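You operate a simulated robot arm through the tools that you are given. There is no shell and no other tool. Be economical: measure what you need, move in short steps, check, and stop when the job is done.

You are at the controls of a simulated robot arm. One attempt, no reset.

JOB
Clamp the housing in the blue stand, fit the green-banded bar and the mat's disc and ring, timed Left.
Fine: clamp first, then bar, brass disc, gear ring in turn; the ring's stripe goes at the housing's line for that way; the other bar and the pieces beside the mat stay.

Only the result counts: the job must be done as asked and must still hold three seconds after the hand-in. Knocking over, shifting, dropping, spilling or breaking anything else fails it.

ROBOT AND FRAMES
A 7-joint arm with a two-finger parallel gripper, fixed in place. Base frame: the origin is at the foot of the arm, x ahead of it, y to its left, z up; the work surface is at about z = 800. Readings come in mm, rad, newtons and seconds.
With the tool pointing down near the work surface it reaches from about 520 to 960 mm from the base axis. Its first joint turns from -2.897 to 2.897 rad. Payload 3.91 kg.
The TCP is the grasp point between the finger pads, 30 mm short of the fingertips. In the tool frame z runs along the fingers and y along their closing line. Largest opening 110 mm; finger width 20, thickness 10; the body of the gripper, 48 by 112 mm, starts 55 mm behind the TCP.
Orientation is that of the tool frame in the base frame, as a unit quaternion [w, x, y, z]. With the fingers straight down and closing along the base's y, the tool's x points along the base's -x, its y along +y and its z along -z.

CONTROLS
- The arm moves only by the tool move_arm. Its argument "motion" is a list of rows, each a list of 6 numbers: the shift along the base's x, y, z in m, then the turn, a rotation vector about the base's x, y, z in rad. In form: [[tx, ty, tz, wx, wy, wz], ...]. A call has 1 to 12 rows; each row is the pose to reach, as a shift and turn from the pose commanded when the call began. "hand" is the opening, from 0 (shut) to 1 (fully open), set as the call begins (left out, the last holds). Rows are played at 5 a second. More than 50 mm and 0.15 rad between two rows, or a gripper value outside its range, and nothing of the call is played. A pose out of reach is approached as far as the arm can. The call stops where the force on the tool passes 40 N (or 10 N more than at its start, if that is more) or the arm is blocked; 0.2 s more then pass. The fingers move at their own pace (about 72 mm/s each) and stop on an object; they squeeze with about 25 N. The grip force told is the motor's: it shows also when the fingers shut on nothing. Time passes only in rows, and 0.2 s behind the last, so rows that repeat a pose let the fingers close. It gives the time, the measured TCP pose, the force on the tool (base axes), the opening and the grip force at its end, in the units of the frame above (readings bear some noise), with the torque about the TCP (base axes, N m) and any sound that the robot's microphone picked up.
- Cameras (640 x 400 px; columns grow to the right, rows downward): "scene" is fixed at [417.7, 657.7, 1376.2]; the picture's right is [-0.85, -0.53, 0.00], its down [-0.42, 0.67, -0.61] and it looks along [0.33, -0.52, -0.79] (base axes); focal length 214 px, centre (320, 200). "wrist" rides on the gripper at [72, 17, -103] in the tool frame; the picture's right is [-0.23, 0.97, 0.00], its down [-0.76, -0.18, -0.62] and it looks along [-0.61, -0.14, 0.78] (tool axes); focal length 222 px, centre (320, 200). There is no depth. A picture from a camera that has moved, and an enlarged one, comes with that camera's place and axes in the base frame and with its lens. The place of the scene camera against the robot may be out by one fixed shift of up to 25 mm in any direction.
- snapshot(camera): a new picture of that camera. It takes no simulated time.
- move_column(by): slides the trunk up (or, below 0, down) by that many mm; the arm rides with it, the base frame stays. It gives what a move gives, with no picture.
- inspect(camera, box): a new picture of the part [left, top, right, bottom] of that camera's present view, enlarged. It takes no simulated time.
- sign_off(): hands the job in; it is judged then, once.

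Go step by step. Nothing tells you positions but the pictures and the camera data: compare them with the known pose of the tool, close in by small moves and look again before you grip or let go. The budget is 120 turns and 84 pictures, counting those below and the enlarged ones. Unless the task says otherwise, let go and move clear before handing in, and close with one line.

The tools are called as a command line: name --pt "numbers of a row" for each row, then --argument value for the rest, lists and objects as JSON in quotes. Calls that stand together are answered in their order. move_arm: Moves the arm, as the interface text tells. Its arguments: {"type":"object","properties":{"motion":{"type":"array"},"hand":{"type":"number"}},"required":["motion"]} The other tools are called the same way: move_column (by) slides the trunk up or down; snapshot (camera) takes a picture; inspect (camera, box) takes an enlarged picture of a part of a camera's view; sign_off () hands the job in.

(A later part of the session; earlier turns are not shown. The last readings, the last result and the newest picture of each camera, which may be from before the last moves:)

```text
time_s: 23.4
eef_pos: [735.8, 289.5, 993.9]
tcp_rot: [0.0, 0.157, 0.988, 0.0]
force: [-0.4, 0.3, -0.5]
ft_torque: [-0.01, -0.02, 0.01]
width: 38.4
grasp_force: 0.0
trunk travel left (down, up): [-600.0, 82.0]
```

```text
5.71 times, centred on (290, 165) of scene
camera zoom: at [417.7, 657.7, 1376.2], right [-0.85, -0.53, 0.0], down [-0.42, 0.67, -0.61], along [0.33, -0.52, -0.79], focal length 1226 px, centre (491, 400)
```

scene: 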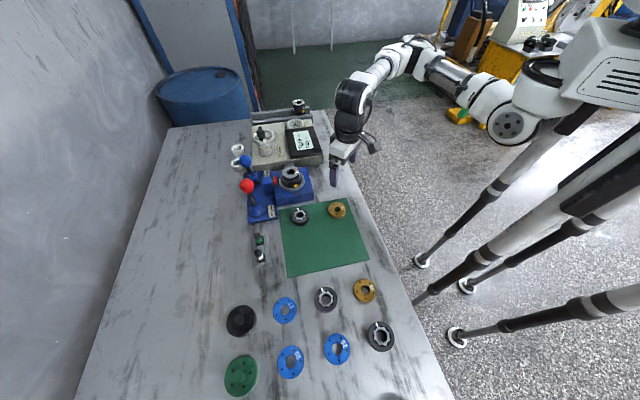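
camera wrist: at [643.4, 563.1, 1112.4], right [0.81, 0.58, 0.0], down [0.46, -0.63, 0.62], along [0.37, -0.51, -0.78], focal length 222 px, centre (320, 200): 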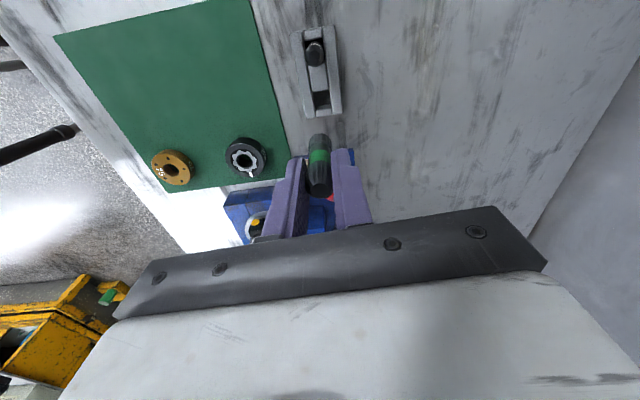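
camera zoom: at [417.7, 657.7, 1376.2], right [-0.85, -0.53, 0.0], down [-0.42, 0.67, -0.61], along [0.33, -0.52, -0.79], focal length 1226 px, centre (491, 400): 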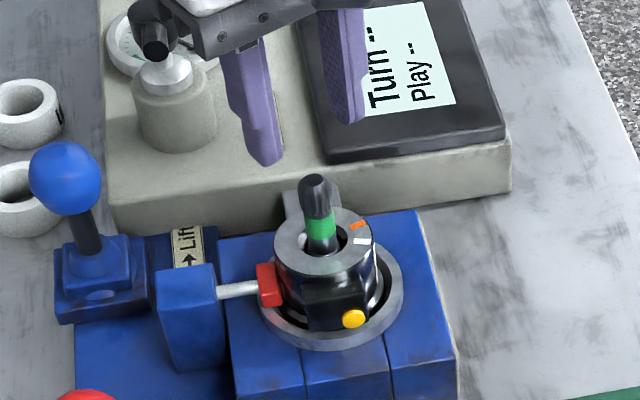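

The bar stands upright in the bore with about 35 mm showing. I'm pressing its top with shut fingers to confirm that it's bottomed.

move_arm --pt "0.0005 -0.001 0 0 0 0" --pt "0.0005 -0.001 -0.015 0 0 0" --pt "0.0005 -0.001 -0.028 0 0 0" --pt "0.0005 -0.001 -0.033 0 0 0" --pt "0.0005 -0.001 -0.037 0 0 0" --pt "0.0005 -0.001 -0.041 0 0 0" --pt "0.0005 -0.001 -0.045 0 0 0" --hand 0

inspect --camera "wrist" --box '[240, 80, 400, 220]'

```text
time_s: 24.8
eef_pos: [738.5, 288.7, 964.2]
tcp_rot: [0.006, 0.159, 0.987, 0.005]
force: [-0.5, -0.9, 21.4]
ft_torque: [-0.01, 0.08, 0.02]
width: 0.0
grasp_force: 24.9
trunk travel left (down, up): [-600.0, 82.0]
stopped in row 6: the force on the tool passed its limit at 44 N (the readings are from after the stop); the commanded pose is now the measured one
```

```text
2.86 times, centred on (320, 150) of wrist
camera zoom: at [672.9, 325.6, 1067.0], right [0.52, 0.85, 0.01], down [0.66, -0.41, 0.63], along [0.54, -0.32, -0.78], focal length 635 px, centre (320, 343)
```

zoom: 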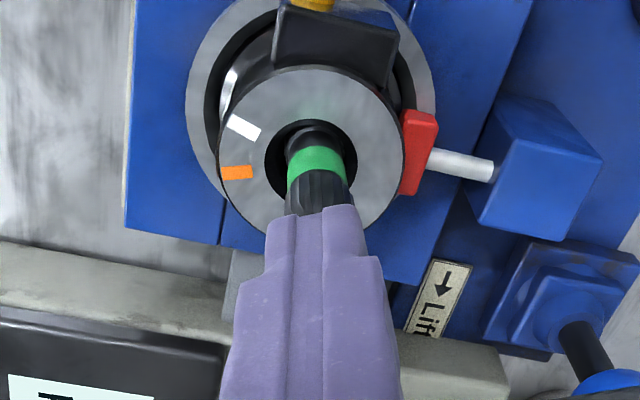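

The top is at z≈934 and solid under 40 N. I'll regrip and twist over a full flute pitch with a light press, in case it's sitting on a spline.

move_arm --pt "0 0 0.012 -0.008 0.013 0.002" --pt "0 0 0.012 -0.008 0.013 0.002" --pt "-0.0015 -0.0015 -0.005 -0.008 0.013 0.002" --pt "-0.0015 -0.0015 -0.02 -0.008 0.013 0.002" --pt "-0.0015 -0.0015 -0.03 -0.008 0.013 0.002" --hand 0.35

move_arm --pt "0 0 0 0 0 0" --pt "0 0 0 0 0 0" --pt "0 0 0 0 0 0" --pt "0 0 -0.0015 0 0 0" --pt "0 0 -0.0015 0 0 -0.1" --pt "0 0 -0.0015 0 0 -0.2" --pt "0 0 -0.0015 0 0 -0.3" --pt "0 0 -0.0015 0 0 -0.4" --hand 0

```text
time_s: 26.0
eef_pos: [736.0, 287.8, 929.8]
tcp_rot: [-0.001, 0.157, 0.988, -0.001]
force: [-0.4, 0.1, -0.8]
ft_torque: [0.0, 0.0, 0.01]
width: 38.5
grasp_force: 0.0
trunk travel left (down, up): [-600.0, 82.0]
```

```text
time_s: 27.8
eef_pos: [736.4, 287.0, 929.4]
tcp_rot: [-0.002, 0.351, 0.936, 0.0]
force: [2.0, 1.1, 16.5]
ft_torque: [0.0, -0.12, 0.01]
width: 16.6
grasp_force: 25.3
trunk travel left (down, up): [-600.0, 82.0]
```

Force stays solid and torque is nil, so the bar is bottomed and free. I'm letting go, rising and moving over to the brass disc.

move_arm --pt "0 0 0 0 0 0" --pt "0 0 0 0 0 0" --pt "0 0 0.03 0 0 0" --pt "0 0 0.07 0 0 0" --pt "0 0 0.1 0 0 0" --hand 0.5

move_arm --pt "-0.035 0 0 0 0 0.143" --pt "-0.07 0 0 0 0 0.286" --pt "-0.105 0 -0.01 0 0 0.43" --pt "-0.14 0 -0.04 0 0 0.573" --pt "-0.171 0 -0.07 0 0 0.717" --pt "-0.171 0 -0.11 0 0 0.717" --pt "-0.171 0 -0.13 0 0 0.717" --hand 0.9

snapshot --camera "wrist"

inspect --camera "scene" --box '[250, 150, 360, 230]'

```text
time_s: 29.0
eef_pos: [735.3, 287.1, 1030.2]
tcp_rot: [-0.002, 0.351, 0.936, -0.003]
force: [-0.4, 0.6, 0.0]
ft_torque: [0.0, 0.03, 0.01]
width: 55.1
grasp_force: 0.0
trunk travel left (down, up): [-600.0, 82.0]
```

```text
time_s: 30.6
eef_pos: [565.8, 288.7, 898.9]
tcp_rot: [-0.003, 0.0, 1.0, -0.001]
force: [-0.2, 0.7, -0.4]
ft_torque: [0.01, 0.02, -0.02]
width: 98.8
grasp_force: 0.1
trunk travel left (down, up): [-600.0, 82.0]
```

```text
39 pictures are left
camera wrist: at [492.5, 303.7, 1002.4], right [0.23, 0.97, 0.0], down [0.77, -0.17, 0.62], along [0.6, -0.14, -0.78], focal length 222 px, centre (320, 200)
```

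wrist: 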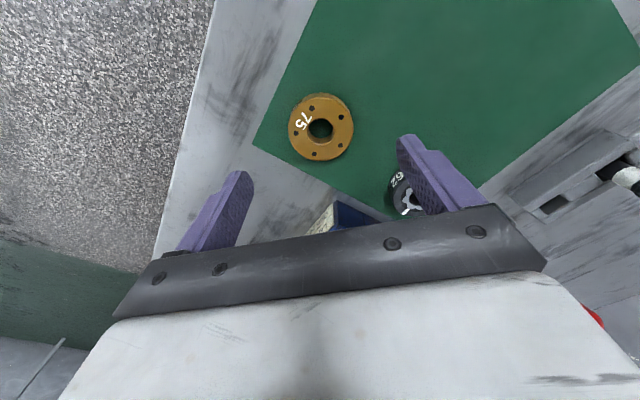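

```text
5.00 times, centred on (305, 190) of scene
camera zoom: at [417.7, 657.7, 1376.2], right [-0.85, -0.53, 0.0], down [-0.42, 0.67, -0.61], along [0.33, -0.52, -0.79], focal length 1072 px, centre (395, 250)
```

zoom: 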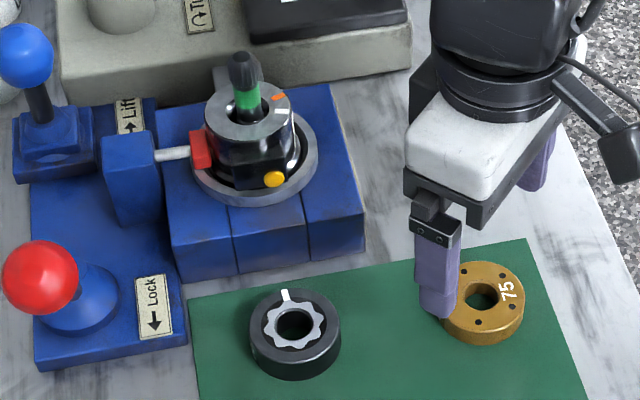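

The disc centre is at about (561, 288), with its top near z 815 and 58 mm across. I'm lowering to just above it and checking.

move_arm --pt "-0.002 0 -0.02 0.002 -0.006 0" --pt "-0.004 0 -0.035 0.002 -0.006 0" --pt "-0.004 0 -0.045 0.002 -0.006 0"

inspect --camera "wrist" --box '[200, 80, 440, 230]'

```text
time_s: 31.4
eef_pos: [562.9, 287.0, 853.3]
tcp_rot: [0.001, 0.0, 1.0, -0.001]
force: [0.3, 0.4, -0.6]
ft_torque: [-0.01, 0.02, 0.01]
width: 99.2
grasp_force: 0.0
trunk travel left (down, up): [-600.0, 82.0]
```

```text
2.67 times, centred on (320, 155) of wrist
camera zoom: at [488.6, 303.0, 956.9], right [0.23, 0.97, 0.0], down [0.76, -0.18, 0.62], along [0.61, -0.14, -0.78], focal length 592 px, centre (320, 320)
```

zoom: 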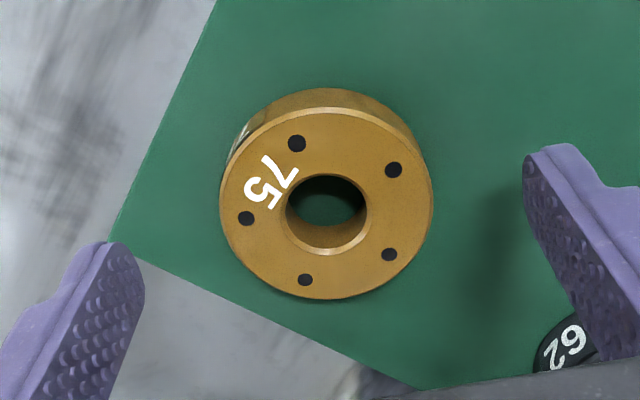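

Disc centre confirmed at about (560.5, 288). I'm going down so the tips are a few mm above the mat, then gripping.

move_arm --pt "0 0.0015 -0.01 0 0 0" --pt "0 0.0015 -0.018 0 0 0" --pt "0 0.0015 -0.018 0 0 0"

move_arm --pt "0 0 0 0 0 0" --pt "0 0 0 0 0 0" --pt "0 0 0 0 0 0" --pt "0 0 0 0 0 0" --hand 0.3

inspect --camera "wrist" --box '[200, 80, 440, 230]'

```text
time_s: 32.2
eef_pos: [562.7, 288.8, 835.1]
tcp_rot: [0.001, 0.0, 1.0, 0.0]
force: [0.3, -0.2, 0.1]
ft_torque: [-0.04, 0.01, 0.02]
width: 99.1
grasp_force: 0.0
trunk travel left (down, up): [-600.0, 82.0]
```

```text
time_s: 33.2
eef_pos: [562.0, 288.2, 835.5]
tcp_rot: [0.001, -0.001, 1.0, 0.0]
force: [-0.4, 0.4, 0.3]
ft_torque: [0.02, 0.02, 0.04]
width: 55.9
grasp_force: 25.2
trunk travel left (down, up): [-600.0, 82.0]
```

```text
2.67 times, centred on (320, 155) of wrist
camera zoom: at [488.6, 304.3, 939.0], right [0.23, 0.97, 0.0], down [0.76, -0.18, 0.62], along [0.61, -0.14, -0.78], focal length 592 px, centre (320, 320)
```

zoom: 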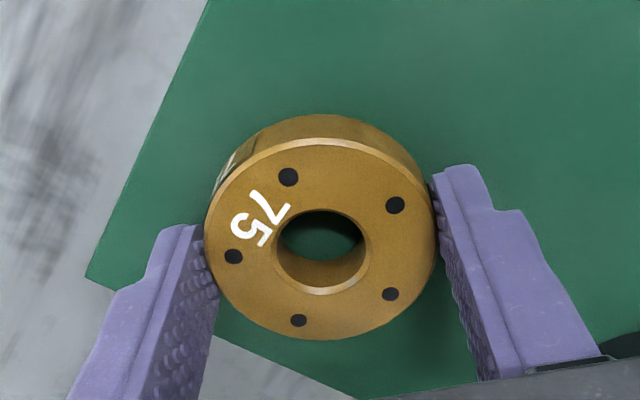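

The disc is gripped (56 mm). I'm lifting it and carrying it above the bar.

move_arm --pt "0 0 0.01 0 0 0" --pt "0 0 0.05 0 0 0" --pt "0 0 0.095 0 0 0" --pt "0 0 0.14 0 0 0" --pt "0 0 0.175 0 0 0" --pt "0.04 0 0.18 0 0 0" --pt "0.085 -0.001 0.18 0 0 0" --pt "0.13 -0.001 0.18 0 0 0" --pt "0.16 -0.001 0.18 0 0 0" --pt "0.175 -0.001 0.18 0 0 0" --pt "0.175 -0.001 0.18 0 0 0"

inspect --camera "wrist" --box '[200, 80, 440, 230]'

inspect --camera "scene" --box '[250, 110, 346, 190]'

```text
time_s: 35.6
eef_pos: [737.7, 286.8, 1014.1]
tcp_rot: [0.001, -0.001, 1.0, -0.002]
force: [-0.3, 0.1, -0.6]
ft_torque: [0.01, 0.01, -0.04]
width: 33.2
grasp_force: 0.0
trunk travel left (down, up): [-600.0, 82.0]
```

```text
2.67 times, centred on (320, 155) of wrist
camera zoom: at [663.4, 303.4, 1118.2], right [0.23, 0.97, 0.0], down [0.76, -0.18, 0.62], along [0.61, -0.14, -0.78], focal length 592 px, centre (320, 320)
```

zoom: 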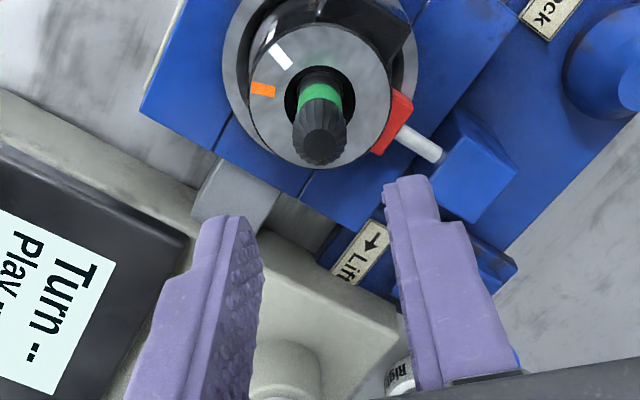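

```text
5.00 times, centred on (298, 150) of scene
camera zoom: at [417.7, 657.7, 1376.2], right [-0.85, -0.53, 0.0], down [-0.42, 0.67, -0.61], along [0.33, -0.52, -0.79], focal length 1072 px, centre (430, 450)
```

zoom: 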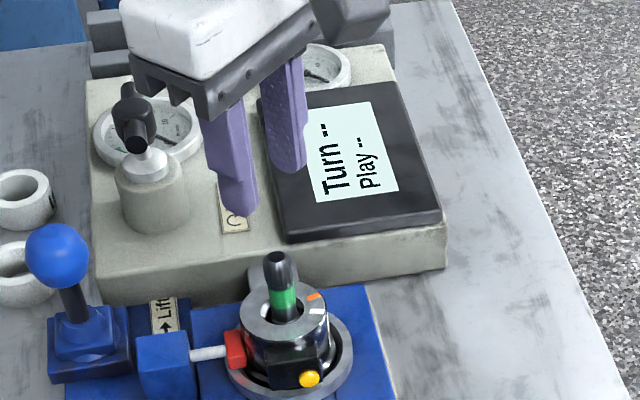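

The fingers came away empty, so the disc slipped out. I'm looking for where it is.

snapshot --camera "scene"

inspect --camera "scene" --box '[270, 180, 390, 260]'

```text
33 pictures are left
```

scene: 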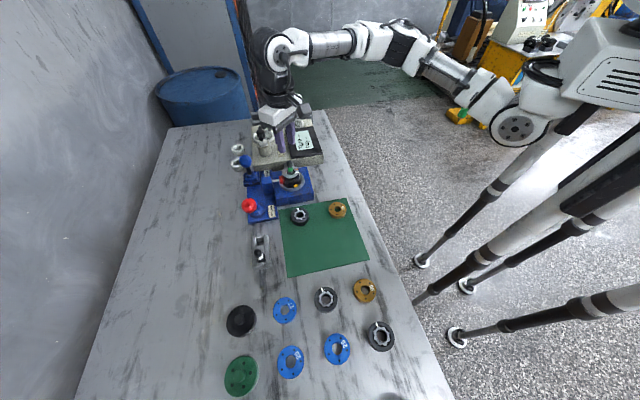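

```text
5.00 times, centred on (330, 220) of scene
camera zoom: at [417.7, 657.7, 1376.2], right [-0.85, -0.53, 0.0], down [-0.42, 0.67, -0.61], along [0.33, -0.52, -0.79], focal length 1072 px, centre (270, 100)
```

zoom: 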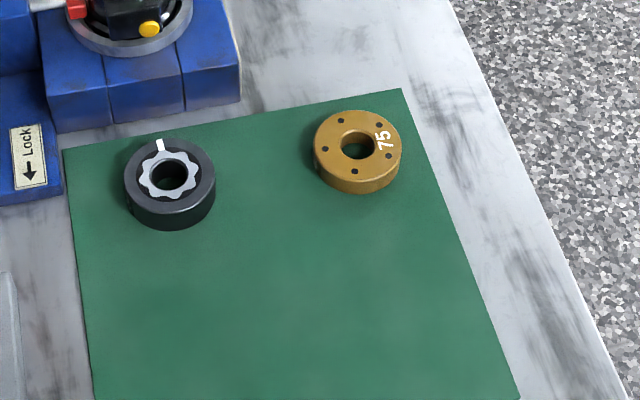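

The disc is still flat at its place on the mat; it slipped at the start of the lift. I'm going back to grip it lower, with full closing command, and will lift slowly.

move_arm --pt "-0.04 0 0 0 0 0" --pt "-0.085 0.001 0 0 0 0" --pt "-0.13 0.001 0 0 0 0" --pt "-0.175 0.001 -0.01 0 0 0" --pt "-0.175 0.001 -0.055 0 0 0" --pt "-0.175 0.001 -0.1 0 0 0" --pt "-0.175 0.001 -0.14 0 0 0" --pt "-0.175 0.001 -0.16 0 0 0" --pt "-0.175 0.001 -0.16 0 0 0" --hand 0.9

inspect --camera "wrist" --box '[200, 80, 440, 230]'

```text
time_s: 37.6
eef_pos: [562.7, 289.2, 854.3]
tcp_rot: [0.002, 0.0, 1.0, -0.001]
force: [-0.4, 0.2, -1.0]
ft_torque: [0.01, 0.0, 0.02]
width: 99.4
grasp_force: 0.0
trunk travel left (down, up): [-600.0, 82.0]
```

```text
2.67 times, centred on (320, 155) of wrist
camera zoom: at [489.2, 305.3, 958.0], right [0.23, 0.97, 0.0], down [0.76, -0.18, 0.62], along [0.61, -0.14, -0.78], focal length 592 px, centre (320, 320)
```

zoom: 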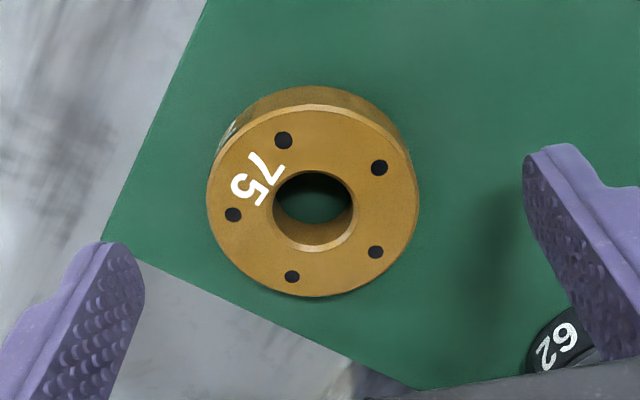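

move_arm --pt "-0.0015 -0.0008 -0.01 0 0 0" --pt "-0.0015 -0.0008 -0.02 0 0 0" --pt "-0.0015 -0.0008 -0.0225 0 0 0" --pt "-0.0015 -0.0008 -0.0225 0 0 0"

move_arm --pt "0 0 0 0 0 0" --pt "0 0 0 0 0 0" --pt "0 0 0 0 0 0" --pt "0 0 0 0 0 0" --pt "0 0 0.003 0 0 0" --pt "0 0 0.006 0 0 0" --pt "0 0 0.01 0 0 0" --hand 0

```text
time_s: 38.6
eef_pos: [560.4, 288.6, 832.9]
tcp_rot: [0.001, 0.0, 1.0, -0.001]
force: [0.4, -0.2, 4.8]
ft_torque: [0.32, 0.04, 0.04]
width: 98.5
grasp_force: 0.1
trunk travel left (down, up): [-600.0, 82.0]
```

```text
time_s: 40.2
eef_pos: [560.9, 287.8, 843.1]
tcp_rot: [0.001, -0.001, 1.0, -0.002]
force: [0.2, -0.2, -1.9]
ft_torque: [0.02, 0.03, -0.03]
width: 55.7
grasp_force: 25.3
trunk travel left (down, up): [-600.0, 82.0]
```

The tips just touched the mat, and the disc now seems to be carried (about 2 N of weight). I'm lifting slowly.

move_arm --pt "0 0 0.008 0 0 0" --pt "0 0 0.02 0 0 0" --pt "0 0 0.035 0 0 0" --pt "0 0 0.055 0 0 0" --pt "0 0 0.075 0 0 0" --pt "0 0 0.095 0 0 0" --pt "0 0 0.115 0 0 0" --pt "0 0 0.135 0 0 0" --pt "0 0 0.155 0 0 0" --pt "0 0 0.17 0 0 0"

inspect --camera "wrist" --box '[200, 80, 440, 230]'

```text
time_s: 42.4
eef_pos: [561.3, 286.7, 1012.9]
tcp_rot: [0.001, 0.0, 1.0, -0.001]
force: [0.0, 0.3, -2.0]
ft_torque: [0.04, 0.02, -0.03]
width: 55.7
grasp_force: 24.9
trunk travel left (down, up): [-600.0, 82.0]
```

```text
2.67 times, centred on (320, 155) of wrist
camera zoom: at [487.5, 304.2, 1116.4], right [0.23, 0.97, 0.0], down [0.76, -0.18, 0.62], along [0.61, -0.14, -0.78], focal length 592 px, centre (320, 320)
```

zoom: 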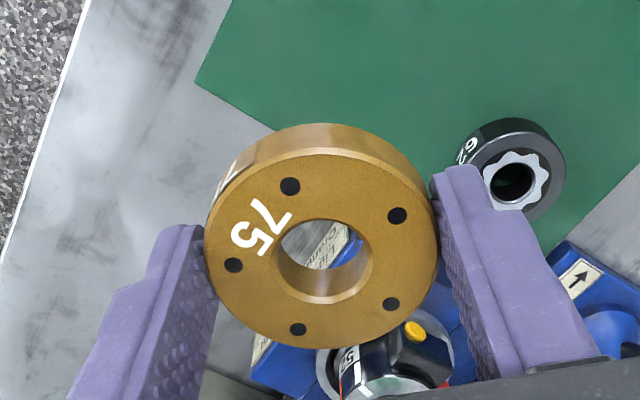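

The disc is held well this time. I'm carrying it gently over the bar and stopping just above it.

move_arm --pt "0.012 0 0 0 0 0" --pt "0.035 0 0 0 0 0" --pt "0.062 0 0 0 0 0" --pt "0.09 0 0 0 0 0" --pt "0.118 0 0 0 0 0" --pt "0.145 0 0 0 0 0" --pt "0.165 -0.0005 0 0 0 0" --pt "0.176 -0.0005 -0.006 0 0 0" --pt "0.176 -0.0005 -0.016 0 0 0" --pt "0.176 -0.0005 -0.026 0 0 0" --pt "0.176 -0.0005 -0.032 0 0 0"

inspect --camera "wrist" --box '[230, 110, 410, 230]'

inspect --camera "scene" --box '[250, 120, 330, 190]'

```text
time_s: 44.8
eef_pos: [735.9, 288.5, 980.6]
tcp_rot: [0.001, 0.0, 1.0, -0.002]
force: [-1.0, 0.6, -2.1]
ft_torque: [0.06, 0.05, 0.01]
width: 55.5
grasp_force: 25.1
trunk travel left (down, up): [-600.0, 82.0]
```

```text
3.33 times, centred on (320, 170) of wrist
camera zoom: at [663.7, 303.3, 1084.2], right [0.23, 0.97, 0.0], down [0.76, -0.18, 0.62], along [0.61, -0.14, -0.78], focal length 740 px, centre (320, 300)
```

zoom: 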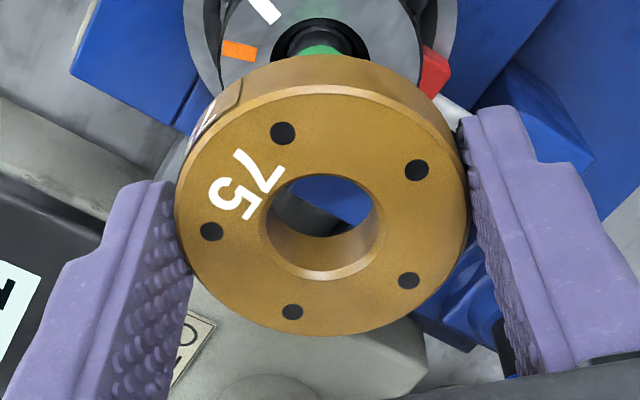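

```text
5.71 times, centred on (290, 155) of scene
camera zoom: at [417.7, 657.7, 1376.2], right [-0.85, -0.53, 0.0], down [-0.42, 0.67, -0.61], along [0.33, -0.52, -0.79], focal length 1226 px, centre (491, 457)
```

zoom: 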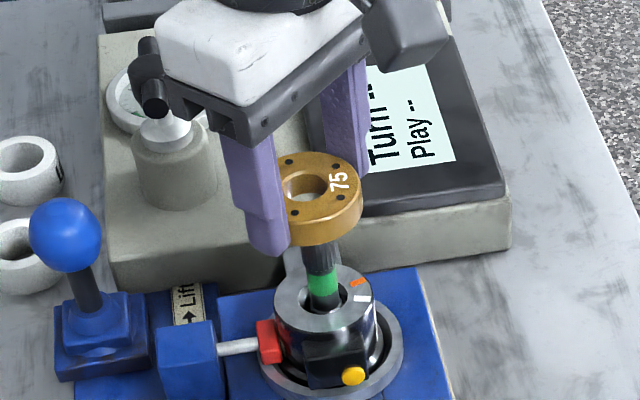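

Disc centre at (737, 287) matches the bar axis. I'm lowering onto the bar while watching the force.

move_arm --pt "0 0 -0.006 0 0 0" --pt "0 0 -0.012 0 0 0" --pt "0 0 -0.017 0 0 0" --pt "0 0 -0.021 0 0 0" --pt "0 0 -0.025 0 0 0" --pt "0 0 -0.029 0 0 0"

inspect --camera "wrist" --box '[230, 110, 410, 230]'

```text
time_s: 46.2
eef_pos: [737.4, 287.8, 950.8]
tcp_rot: [0.0, 0.0, 1.0, -0.001]
force: [-1.2, 0.0, -3.4]
ft_torque: [0.05, 0.03, -0.04]
width: 55.7
grasp_force: 25.2
trunk travel left (down, up): [-600.0, 82.0]
```

```text
3.33 times, centred on (320, 170) of wrist
camera zoom: at [663.4, 303.4, 1055.3], right [0.23, 0.97, 0.0], down [0.76, -0.18, 0.62], along [0.61, -0.14, -0.78], focal length 740 px, centre (320, 300)
```

zoom: 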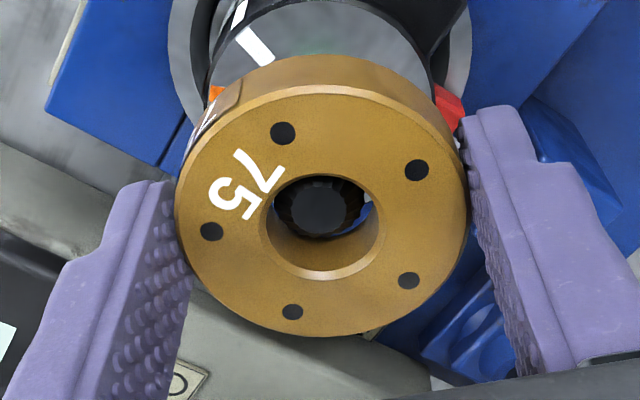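

The bar's head is inside the disc hole. I'm continuing down toward the housing top with a small shift.

move_arm --pt "0.0008 -0.0005 -0.004 0 0 0" --pt "0.0008 -0.0005 -0.008 0 0 0" --pt "0.0008 -0.0005 -0.012 0 0 0" --pt "0.0008 -0.0005 -0.016 0 0 0" --pt "0.0008 -0.0005 -0.02 0 0 0" --pt "0.0008 -0.0005 -0.024 0 0 0"

inspect --camera "wrist" --box '[230, 110, 410, 230]'

inspect --camera "scene" --box '[250, 140, 330, 200]'

```text
time_s: 47.6
eef_pos: [736.1, 286.3, 926.9]
tcp_rot: [-0.001, 0.0, 1.0, 0.0]
force: [1.1, -0.9, -2.7]
ft_torque: [-0.03, 0.02, -0.01]
width: 55.5
grasp_force: 24.4
trunk travel left (down, up): [-600.0, 82.0]
```

```text
3.33 times, centred on (320, 170) of wrist
camera zoom: at [664.0, 302.9, 1031.2], right [0.23, 0.97, 0.0], down [0.76, -0.18, 0.62], along [0.61, -0.14, -0.78], focal length 740 px, centre (320, 300)
```

zoom: 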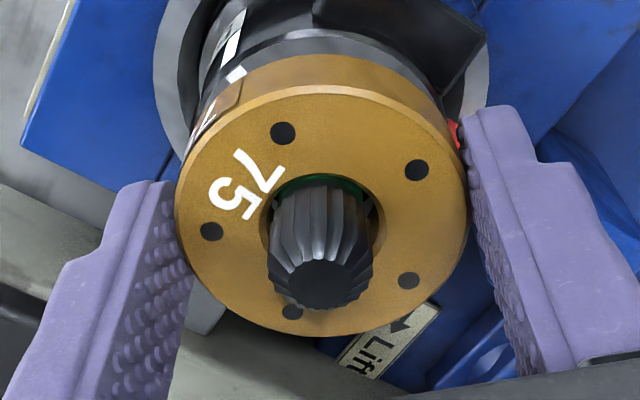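

```text
6.67 times, centred on (290, 170) of scene
camera zoom: at [417.7, 657.7, 1376.2], right [-0.85, -0.53, 0.0], down [-0.42, 0.67, -0.61], along [0.33, -0.52, -0.79], focal length 1430 px, centre (520, 400)
```

zoom: 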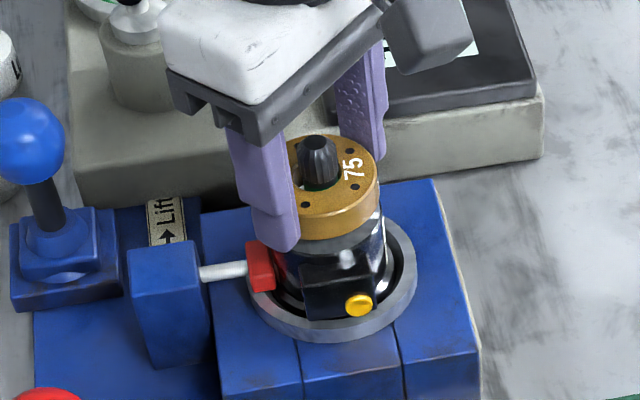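

move_arm --pt "0 0 -0.002 0 0 0" --pt "0 0 -0.004 0 0 0" --pt "0 0 -0.006 0 0 0" --pt "0 0 -0.0075 0 0 0"

```text
time_s: 48.6
eef_pos: [737.6, 286.3, 920.1]
tcp_rot: [0.001, 0.0, 1.0, -0.002]
force: [-0.9, -0.1, -2.5]
ft_torque: [-0.01, 0.03, 0.0]
width: 55.5
grasp_force: 25.4
trunk travel left (down, up): [-600.0, 82.0]
```

move_arm --pt "0 0 -0.0015 0 0 0" --pt "0 0 -0.003 0 0 0" --pt "0 0 -0.0045 0 0 0" --pt "0 0 -0.006 0 0 0"

inspect --camera "wrist" --box '[230, 110, 410, 230]'

```text
time_s: 49.6
eef_pos: [736.2, 287.1, 918.6]
tcp_rot: [0.003, 0.0, 1.0, 0.0]
force: [5.2, 0.1, 22.7]
ft_torque: [-0.19, 0.25, 0.04]
width: 55.5
grasp_force: 25.1
trunk travel left (down, up): [-600.0, 82.0]
```

```text
3.33 times, centred on (320, 170) of wrist
camera zoom: at [663.2, 302.6, 1021.1], right [0.23, 0.97, 0.0], down [0.76, -0.18, 0.63], along [0.61, -0.14, -0.78], focal length 740 px, centre (320, 300)
```

zoom: 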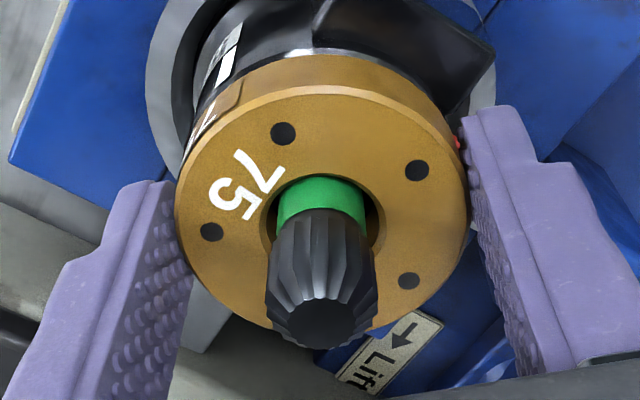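

There's firm contact at 918.5, so the disc is on the housing. I'm letting go and rising to look.

move_arm --pt "0 0 0.003 0 0 0" --pt "0 0 0.003 0 0 0" --pt "0 0 0.003 0 0 0" --pt "0 0 0.03 0 0 0" --pt "0 0 0.07 0 0 0" --pt "0 0 0.1 0 0 0" --hand 0.7

inspect --camera "wrist" --box '[230, 80, 410, 200]'

inspect --camera "scene" --box '[250, 140, 330, 200]'

```text
time_s: 51.0
eef_pos: [737.1, 286.3, 1014.8]
tcp_rot: [0.001, 0.0, 1.0, -0.001]
force: [0.0, 0.4, 0.0]
ft_torque: [0.0, -0.01, 0.04]
width: 76.8
grasp_force: 0.1
trunk travel left (down, up): [-600.0, 82.0]
```

```text
3.33 times, centred on (320, 140) of wrist
camera zoom: at [664.0, 302.9, 1118.0], right [0.23, 0.97, 0.0], down [0.76, -0.18, 0.62], along [0.61, -0.14, -0.78], focal length 740 px, centre (320, 400)
```

zoom: 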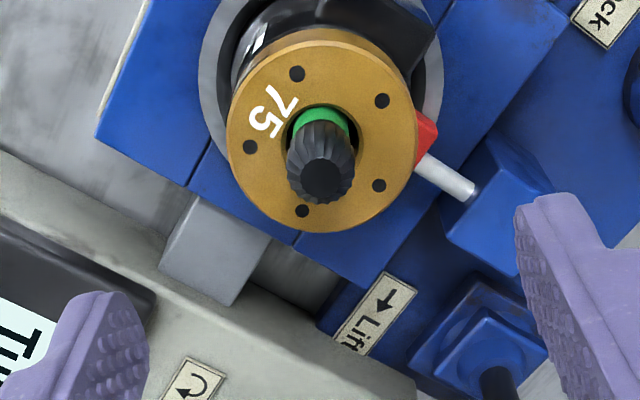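

```text
6.67 times, centred on (290, 170) of scene
camera zoom: at [417.7, 657.7, 1376.2], right [-0.85, -0.53, 0.0], down [-0.42, 0.67, -0.61], along [0.33, -0.52, -0.79], focal length 1430 px, centre (520, 400)
```

zoom: 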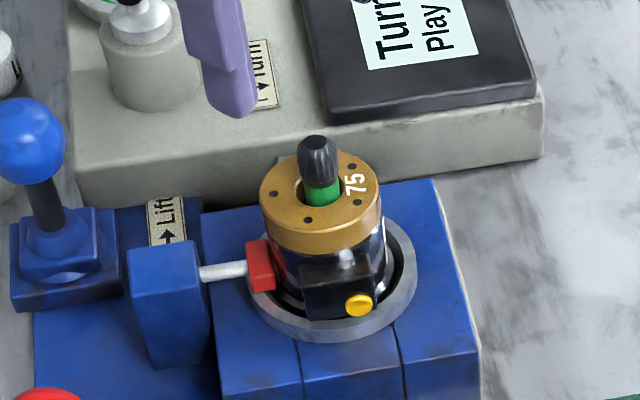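

The disc sits flat and centred on the housing. The gear ring is next: I'm going above it to measure its centre and stripe angle.

move_arm --pt "-0.03 0.03 0 0 0 0" --pt "-0.06 0.06 -0.01 0 0 0" --pt "-0.087 0.086 -0.035 0 0 0" --pt "-0.087 0.086 -0.08 0 0 0" --pt "-0.087 0.086 -0.12 0 0 0" --pt "-0.087 0.086 -0.14 0 0 0" --pt "-0.087 0.086 -0.14 0 0 0"

inspect --camera "wrist" --box '[230, 60, 410, 180]'

inspect --camera "scene" --box '[270, 180, 350, 240]'

```text
time_s: 52.6
eef_pos: [650.5, 372.8, 873.6]
tcp_rot: [0.0, -0.001, 1.0, -0.001]
force: [-0.1, -1.5, -0.3]
ft_torque: [-0.01, -0.03, 0.01]
width: 77.1
grasp_force: 0.0
trunk travel left (down, up): [-600.0, 82.0]
```

```text
3.33 times, centred on (320, 120) of wrist
camera zoom: at [577.1, 389.1, 977.3], right [0.23, 0.97, 0.0], down [0.76, -0.18, 0.62], along [0.61, -0.14, -0.78], focal length 740 px, centre (320, 467)
```

zoom: 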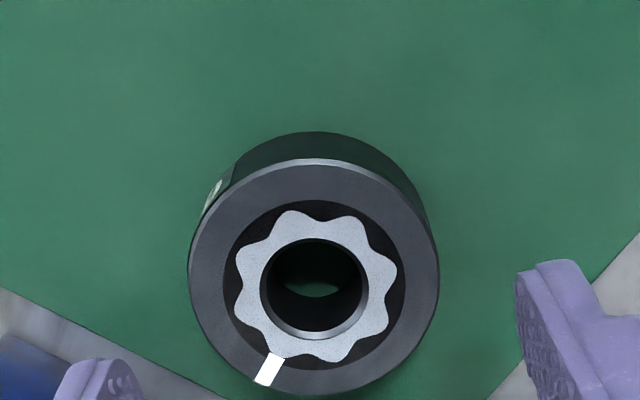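

```text
6.67 times, centred on (310, 210) of scene
camera zoom: at [417.7, 657.7, 1376.2], right [-0.85, -0.53, 0.0], down [-0.42, 0.67, -0.61], along [0.33, -0.52, -0.79], focal length 1430 px, centre (387, 133)
```

zoom: 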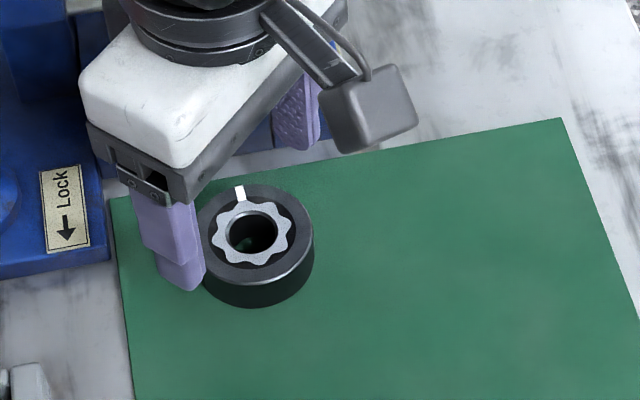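

Ring centre ≈ (649.5, 371.6), stripe at about -41.6°, and the orange line at about -114°, so it needs a turn of about -72°. I'm going down to grip the ring first.

move_arm --pt "0.0003 0 -0.015 0 0 0" --pt "0.0003 0 -0.03 0 0 0" --pt "0.0003 0 -0.037 0 0 0" --pt "0.0003 0 -0.041 0 0 0" --pt "0.0003 0 -0.041 0 0 0"

move_arm --pt "0 0 0 0 0 0" --pt "0 0 0 0 0 0" --pt "0 0 0 0 0 0" --pt "0 0 0.003 0 0 0" --pt "0 0 0.006 0 0 0" --pt "0 0 0.01 0 0 0" --hand 0

inspect --camera "wrist" --box '[230, 80, 410, 200]'

```text
time_s: 53.8
eef_pos: [651.1, 372.5, 834.0]
tcp_rot: [0.001, 0.0, 1.0, -0.002]
force: [-0.4, -0.8, -1.2]
ft_torque: [-0.02, -0.01, 0.04]
width: 77.1
grasp_force: 0.0
trunk travel left (down, up): [-600.0, 82.0]
```

```text
time_s: 55.2
eef_pos: [649.9, 372.9, 842.2]
tcp_rot: [0.0, -0.001, 1.0, -0.001]
force: [0.5, 0.1, -4.0]
ft_torque: [-0.03, -0.02, 0.0]
width: 55.5
grasp_force: 24.7
trunk travel left (down, up): [-600.0, 82.0]
```

```text
3.33 times, centred on (320, 140) of wrist
camera zoom: at [577.1, 389.1, 946.9], right [0.23, 0.97, 0.0], down [0.76, -0.18, 0.62], along [0.61, -0.14, -0.78], focal length 740 px, centre (320, 400)
```

zoom: 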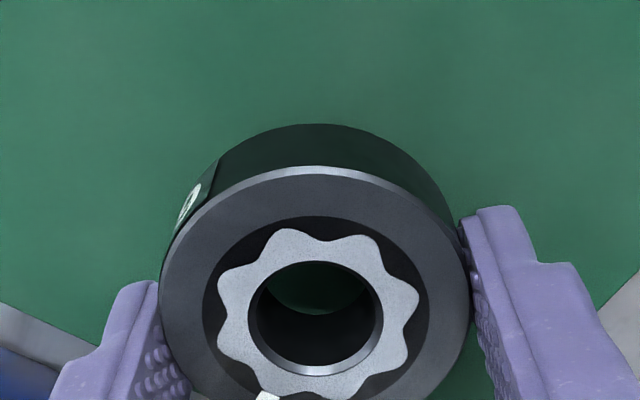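

The ring is gripped and its star came up with it. Lifting slowly.

move_arm --pt "0 0 0.008 0 0 0" --pt "0 0 0.02 0 0 0" --pt "0 0 0.035 0 0 0" --pt "0 0 0.055 0 0 0" --pt "0 0 0.075 0 0 0" --pt "0 0 0.095 0 0 0" --pt "0 0 0.115 0 0 0" --pt "0 0 0.135 0 0 0" --pt "0 0 0.155 0 0 0" --pt "0 0 0.165 0 0 0"

snapshot --camera "wrist"

```text
time_s: 57.4
eef_pos: [650.6, 373.5, 1007.9]
tcp_rot: [0.0, -0.001, 1.0, 0.0]
force: [-0.1, 0.0, -3.2]
ft_torque: [-0.01, 0.0, -0.02]
width: 55.5
grasp_force: 24.9
trunk travel left (down, up): [-600.0, 82.0]
```

```text
18 pictures are left
camera wrist: at [577.0, 388.8, 1112.0], right [0.23, 0.97, 0.0], down [0.76, -0.18, 0.62], along [0.61, -0.14, -0.78], focal length 222 px, centre (320, 200)
```

wrist: 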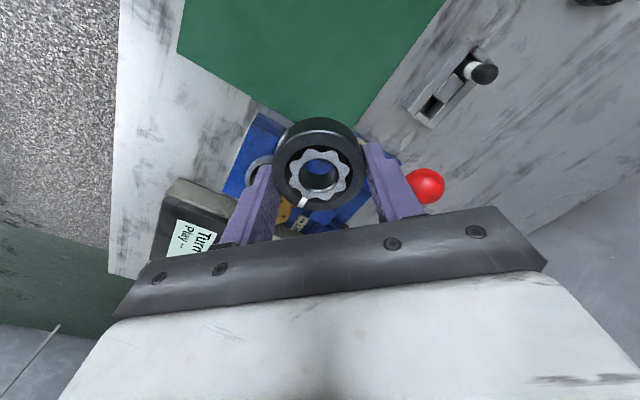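

The ring is held flat. I'm turning it -1.26 rad while carrying it over the housing.

move_arm --pt "0.004 -0.004 0 0 0 -0.1" --pt "0.012 -0.012 0 0 0 -0.226" --pt "0.022 -0.021 0 0 0 -0.352" --pt "0.033 -0.032 0 0 0 -0.478" --pt "0.044 -0.042 0 0 0 -0.604" --pt "0.055 -0.053 0 0 0 -0.73" --pt "0.066 -0.063 0 0 0 -0.856" --pt "0.077 -0.074 0 0 0 -0.982" --pt "0.084 -0.081 0 0 0 -1.1" --pt "0.088 -0.0845 0 0 0 -1.2" --pt "0.088 -0.0845 0 0 0 -1.26" --pt "0.088 -0.0845 -0.02 0 0 -1.26"

inspect --camera "wrist" --box '[230, 80, 410, 220]'

inspect --camera "scene" --box '[250, 120, 330, 190]'

```text
time_s: 60.0
eef_pos: [738.8, 288.1, 986.2]
tcp_rot: [-0.001, 0.589, 0.808, -0.002]
force: [-0.8, -0.2, -3.0]
ft_torque: [0.01, 0.0, 0.01]
width: 55.7
grasp_force: 25.3
trunk travel left (down, up): [-600.0, 82.0]
```

```text
2.86 times, centred on (320, 150) of wrist
camera zoom: at [732.9, 361.5, 1091.4], right [1.0, 0.08, 0.0], down [0.06, -0.78, 0.62], along [0.05, -0.62, -0.78], focal length 635 px, centre (320, 343)
```

zoom: 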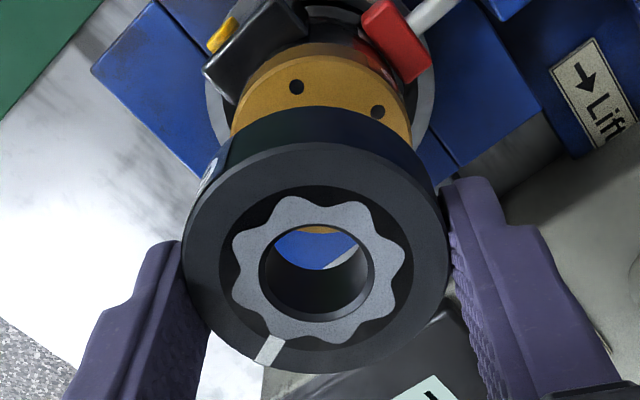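

```text
5.71 times, centred on (290, 155) of scene
camera zoom: at [417.7, 657.7, 1376.2], right [-0.85, -0.53, 0.0], down [-0.42, 0.67, -0.61], along [0.33, -0.52, -0.79], focal length 1226 px, centre (491, 457)
```

zoom: 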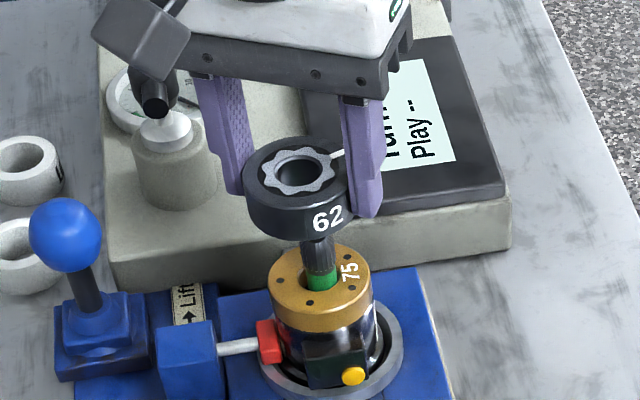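

The ring is over the bar with its stripe at about -113°. I'm applying a 1 mm correction and lowering onto the bar.

move_arm --pt "-0.0012 -0.0006 -0.008 0 0 0" --pt "-0.0012 -0.0006 -0.016 0 0 0" --pt "-0.0012 -0.0006 -0.022 0 0 0" --pt "-0.0012 -0.0006 -0.027 0 0 0" --pt "-0.0012 -0.0006 -0.031 0 0 0" --pt "-0.0012 -0.0006 -0.035 0 0 0"

inspect --camera "wrist" --box '[230, 80, 410, 220]'

```text
time_s: 61.4
eef_pos: [737.8, 287.3, 953.2]
tcp_rot: [0.001, 0.589, 0.808, -0.002]
force: [-0.6, -1.7, -3.1]
ft_torque: [-0.02, 0.02, 0.0]
width: 55.6
grasp_force: 24.8
trunk travel left (down, up): [-600.0, 82.0]
```

```text
2.86 times, centred on (320, 150) of wrist
camera zoom: at [730.9, 361.1, 1056.4], right [1.0, 0.08, 0.0], down [0.07, -0.78, 0.62], along [0.05, -0.62, -0.78], focal length 635 px, centre (320, 343)
```

zoom: 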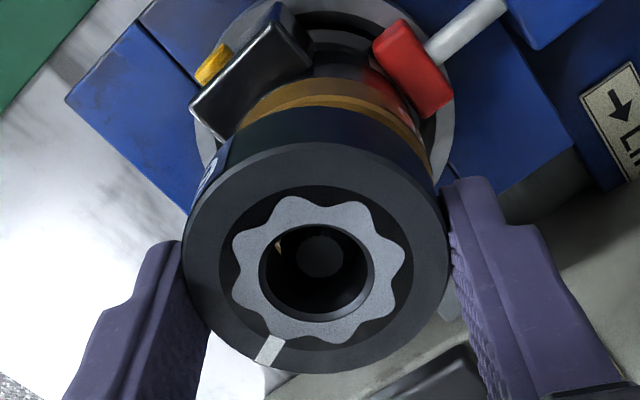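

The bar's head is centred in the ring's hole. Continuing down to the disc.

move_arm --pt "0 0 -0.004 0 0 0" --pt "0 0 -0.008 0 0 0" --pt "0 0 -0.012 0 0 0" --pt "0 0 -0.015 0 0 0" --pt "0 0 -0.017 0 0 0"

```text
time_s: 62.6
eef_pos: [738.1, 287.6, 935.3]
tcp_rot: [-0.001, 0.589, 0.808, -0.002]
force: [0.3, 0.4, -2.9]
ft_torque: [-0.02, 0.02, 0.0]
width: 55.6
grasp_force: 24.8
trunk travel left (down, up): [-600.0, 82.0]
```

move_arm --pt "0 0 -0.0015 0 0 0" --pt "0 0 -0.003 0 0 0" --pt "0 0 -0.004 0 0 0"

inspect --camera "wrist" --box '[230, 80, 410, 220]'

```text
time_s: 63.4
eef_pos: [737.4, 287.6, 933.7]
tcp_rot: [0.0, 0.589, 0.808, 0.001]
force: [0.6, -2.0, 12.4]
ft_torque: [-0.25, 0.16, 0.0]
width: 55.6
grasp_force: 24.3
trunk travel left (down, up): [-600.0, 82.0]
```

```text
2.86 times, centred on (320, 150) of wrist
camera zoom: at [730.4, 360.8, 1038.1], right [1.0, 0.08, 0.0], down [0.06, -0.78, 0.62], along [0.05, -0.62, -0.78], focal length 635 px, centre (320, 343)
```

zoom: 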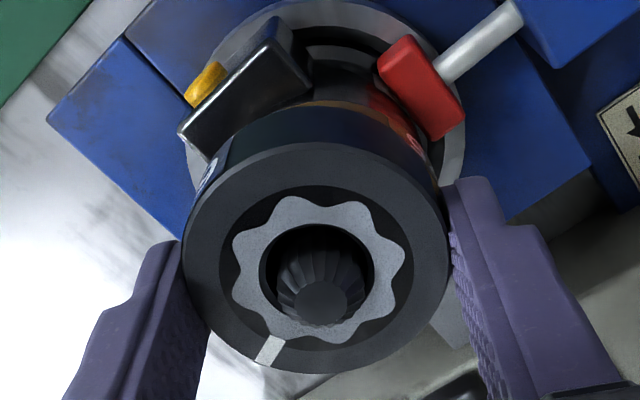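

The ring is seated at the expected height. I'm releasing and rising to check the stripe against the orange line.

move_arm --pt "0 0 0.0015 0 0 0" --pt "0 0 0.0015 0 0 0" --pt "0 0 0.0015 0 0 0" --pt "0 0 0.02 0 0 0" --pt "0 0 0.05 0 0 0" --pt "0 0 0.09 0 0 0" --pt "0 0 0.12 0 0 0" --hand 0.8

inspect --camera "wrist" --box '[240, 70, 400, 190]'

inspect --camera "scene" --box '[260, 145, 324, 195]'

```text
time_s: 65.0
eef_pos: [737.5, 287.3, 1053.2]
tcp_rot: [0.0, 0.588, 0.809, -0.001]
force: [0.7, 0.1, 0.1]
ft_torque: [0.01, 0.01, 0.0]
width: 88.3
grasp_force: 0.0
trunk travel left (down, up): [-600.0, 82.0]
```

```text
3.33 times, centred on (320, 130) of wrist
camera zoom: at [730.7, 360.6, 1156.2], right [1.0, 0.08, 0.0], down [0.07, -0.78, 0.62], along [0.05, -0.62, -0.78], focal length 740 px, centre (320, 433)
```

zoom: 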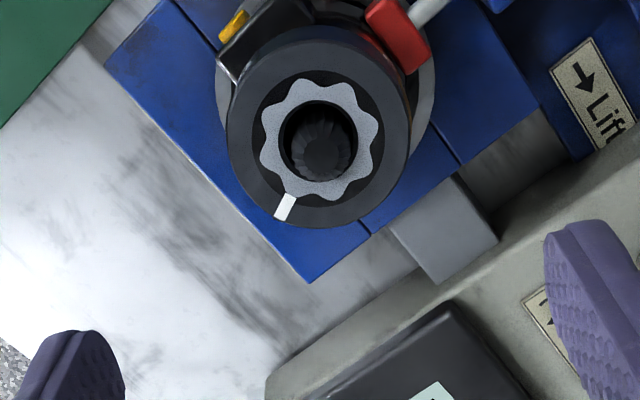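

```text
8.00 times, centred on (292, 170) of scene
camera zoom: at [417.7, 657.7, 1376.2], right [-0.85, -0.53, 0.0], down [-0.42, 0.67, -0.61], along [0.33, -0.52, -0.79], focal length 1716 px, centre (544, 440)
```

zoom: 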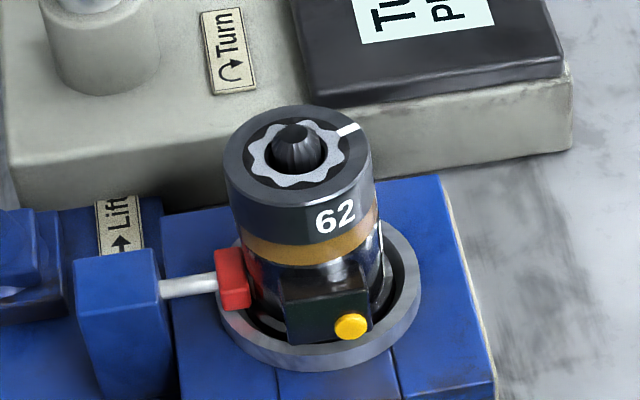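

By the wrist view the stripe lies at about -113.4°, against -114° for the orange line. To compare directly, I'll turn the camera round to see the housing's marked side.

move_arm --pt "0 0 0 0 0 0.14" --pt "0 0 0 0 0 0.28" --pt "0 0 0 0 0 0.42" --pt "0 0 0 0 0 0.56" --pt "0 0 0 0 0 0.7" --pt "0 0 0 0 0 0.84" --pt "0 0 0 0 0 0.98" --pt "0 0 0 0 0 1.12" --pt "0 0 0 0 0 1.26"

move_arm --pt "0 0 0 0 0 0.14" --pt "0 0 0 0 0 0.28" --pt "0 0 0 0 0 0.42" --pt "0 0 0 0 0 0.56" --pt "0 0 0 0 0 0.7" --pt "0 0 0 0 0 0.84" --pt "0 0 0 0 0 0.98" --pt "0 0 0 0 0 1.1"

inspect --camera "wrist" --box '[260, 80, 380, 180]'

```text
time_s: 67.0
eef_pos: [736.7, 287.4, 1052.7]
tcp_rot: [0.0, -0.002, 1.0, -0.001]
force: [0.3, 0.3, 0.1]
ft_torque: [0.02, 0.02, 0.0]
width: 87.9
grasp_force: 0.0
trunk travel left (down, up): [-600.0, 82.0]
```

```text
time_s: 68.8
eef_pos: [737.2, 287.9, 1052.3]
tcp_rot: [0.001, -0.524, 0.852, -0.002]
force: [0.6, 0.0, -0.1]
ft_torque: [0.01, -0.01, -0.03]
width: 88.0
grasp_force: 0.0
trunk travel left (down, up): [-600.0, 82.0]
```

```text
4.00 times, centred on (320, 130) of wrist
camera zoom: at [688.6, 229.8, 1155.8], right [-0.77, 0.64, 0.0], down [0.5, 0.6, 0.62], along [0.4, 0.48, -0.78], focal length 888 px, centre (320, 480)
```

zoom: 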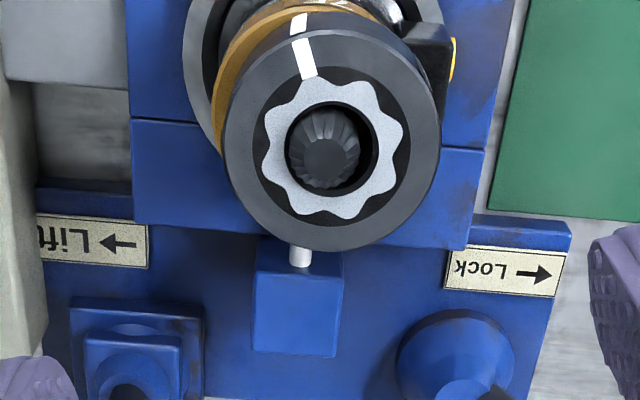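

move_arm --pt "-0.015 -0.018 -0.015 0 0 0" --pt "-0.03 -0.036 -0.03 0 0 0" --pt "-0.042 -0.05 -0.05 0 0 0"

inspect --camera "wrist" --box '[260, 120, 380, 220]'

```text
time_s: 69.6
eef_pos: [695.7, 236.6, 1001.8]
tcp_rot: [0.001, -0.523, 0.852, 0.001]
force: [0.7, -0.8, -0.1]
ft_torque: [-0.01, 0.01, 0.04]
width: 88.1
grasp_force: 0.0
trunk travel left (down, up): [-600.0, 82.0]
```

```text
4.00 times, centred on (320, 170) of wrist
camera zoom: at [646.4, 179.8, 1104.9], right [-0.77, 0.64, 0.0], down [0.5, 0.6, 0.62], along [0.4, 0.48, -0.78], focal length 888 px, centre (320, 320)
```

zoom: 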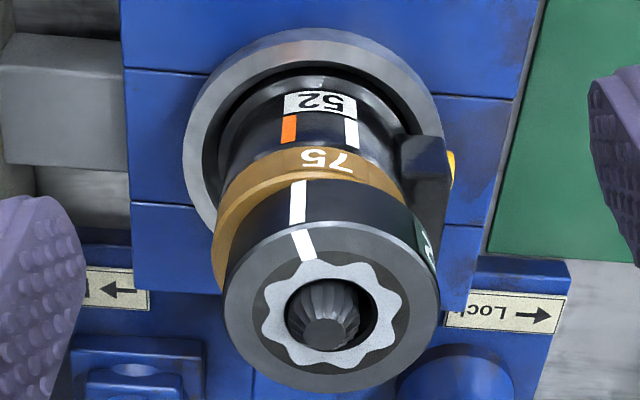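

This view is very telling. The stripe's angle agrees with the orange line, but the ring sits about 3 mm off the housing axis toward +y. I'll centre it by squeezing ring, disc and housing together along y.

move_arm --pt "0.01 0.012 0 0 0 -0.14" --pt "0.02 0.024 0 0 0 -0.28" --pt "0.03 0.036 0 0 0 -0.42" --pt "0.042 0.0505 0 0 0 -0.56" --pt "0.042 0.0505 0 0 0 -0.7" --pt "0.042 0.0505 0 0 0 -0.84" --pt "0.042 0.0505 0 0 0 -0.98" --pt "0.042 0.0505 0 0 0 -1.1" --pt "0.042 0.0505 0 0 0 -1.1"

inspect --camera "wrist" --box '[240, 70, 400, 190]'

```text
time_s: 71.6
eef_pos: [737.4, 288.3, 1002.0]
tcp_rot: [0.001, 0.0, 1.0, -0.001]
force: [0.1, -0.4, -0.6]
ft_torque: [0.0, 0.01, 0.03]
width: 88.1
grasp_force: 0.1
trunk travel left (down, up): [-600.0, 82.0]
```

```text
3.33 times, centred on (320, 130) of wrist
camera zoom: at [664.2, 304.5, 1105.6], right [0.23, 0.97, 0.0], down [0.76, -0.18, 0.62], along [0.61, -0.14, -0.78], focal length 740 px, centre (320, 433)
```

zoom: 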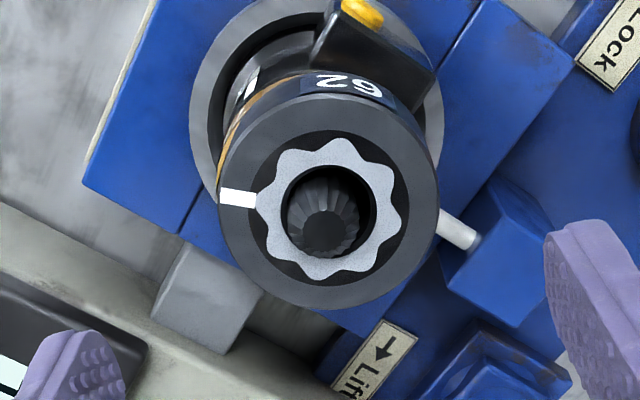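

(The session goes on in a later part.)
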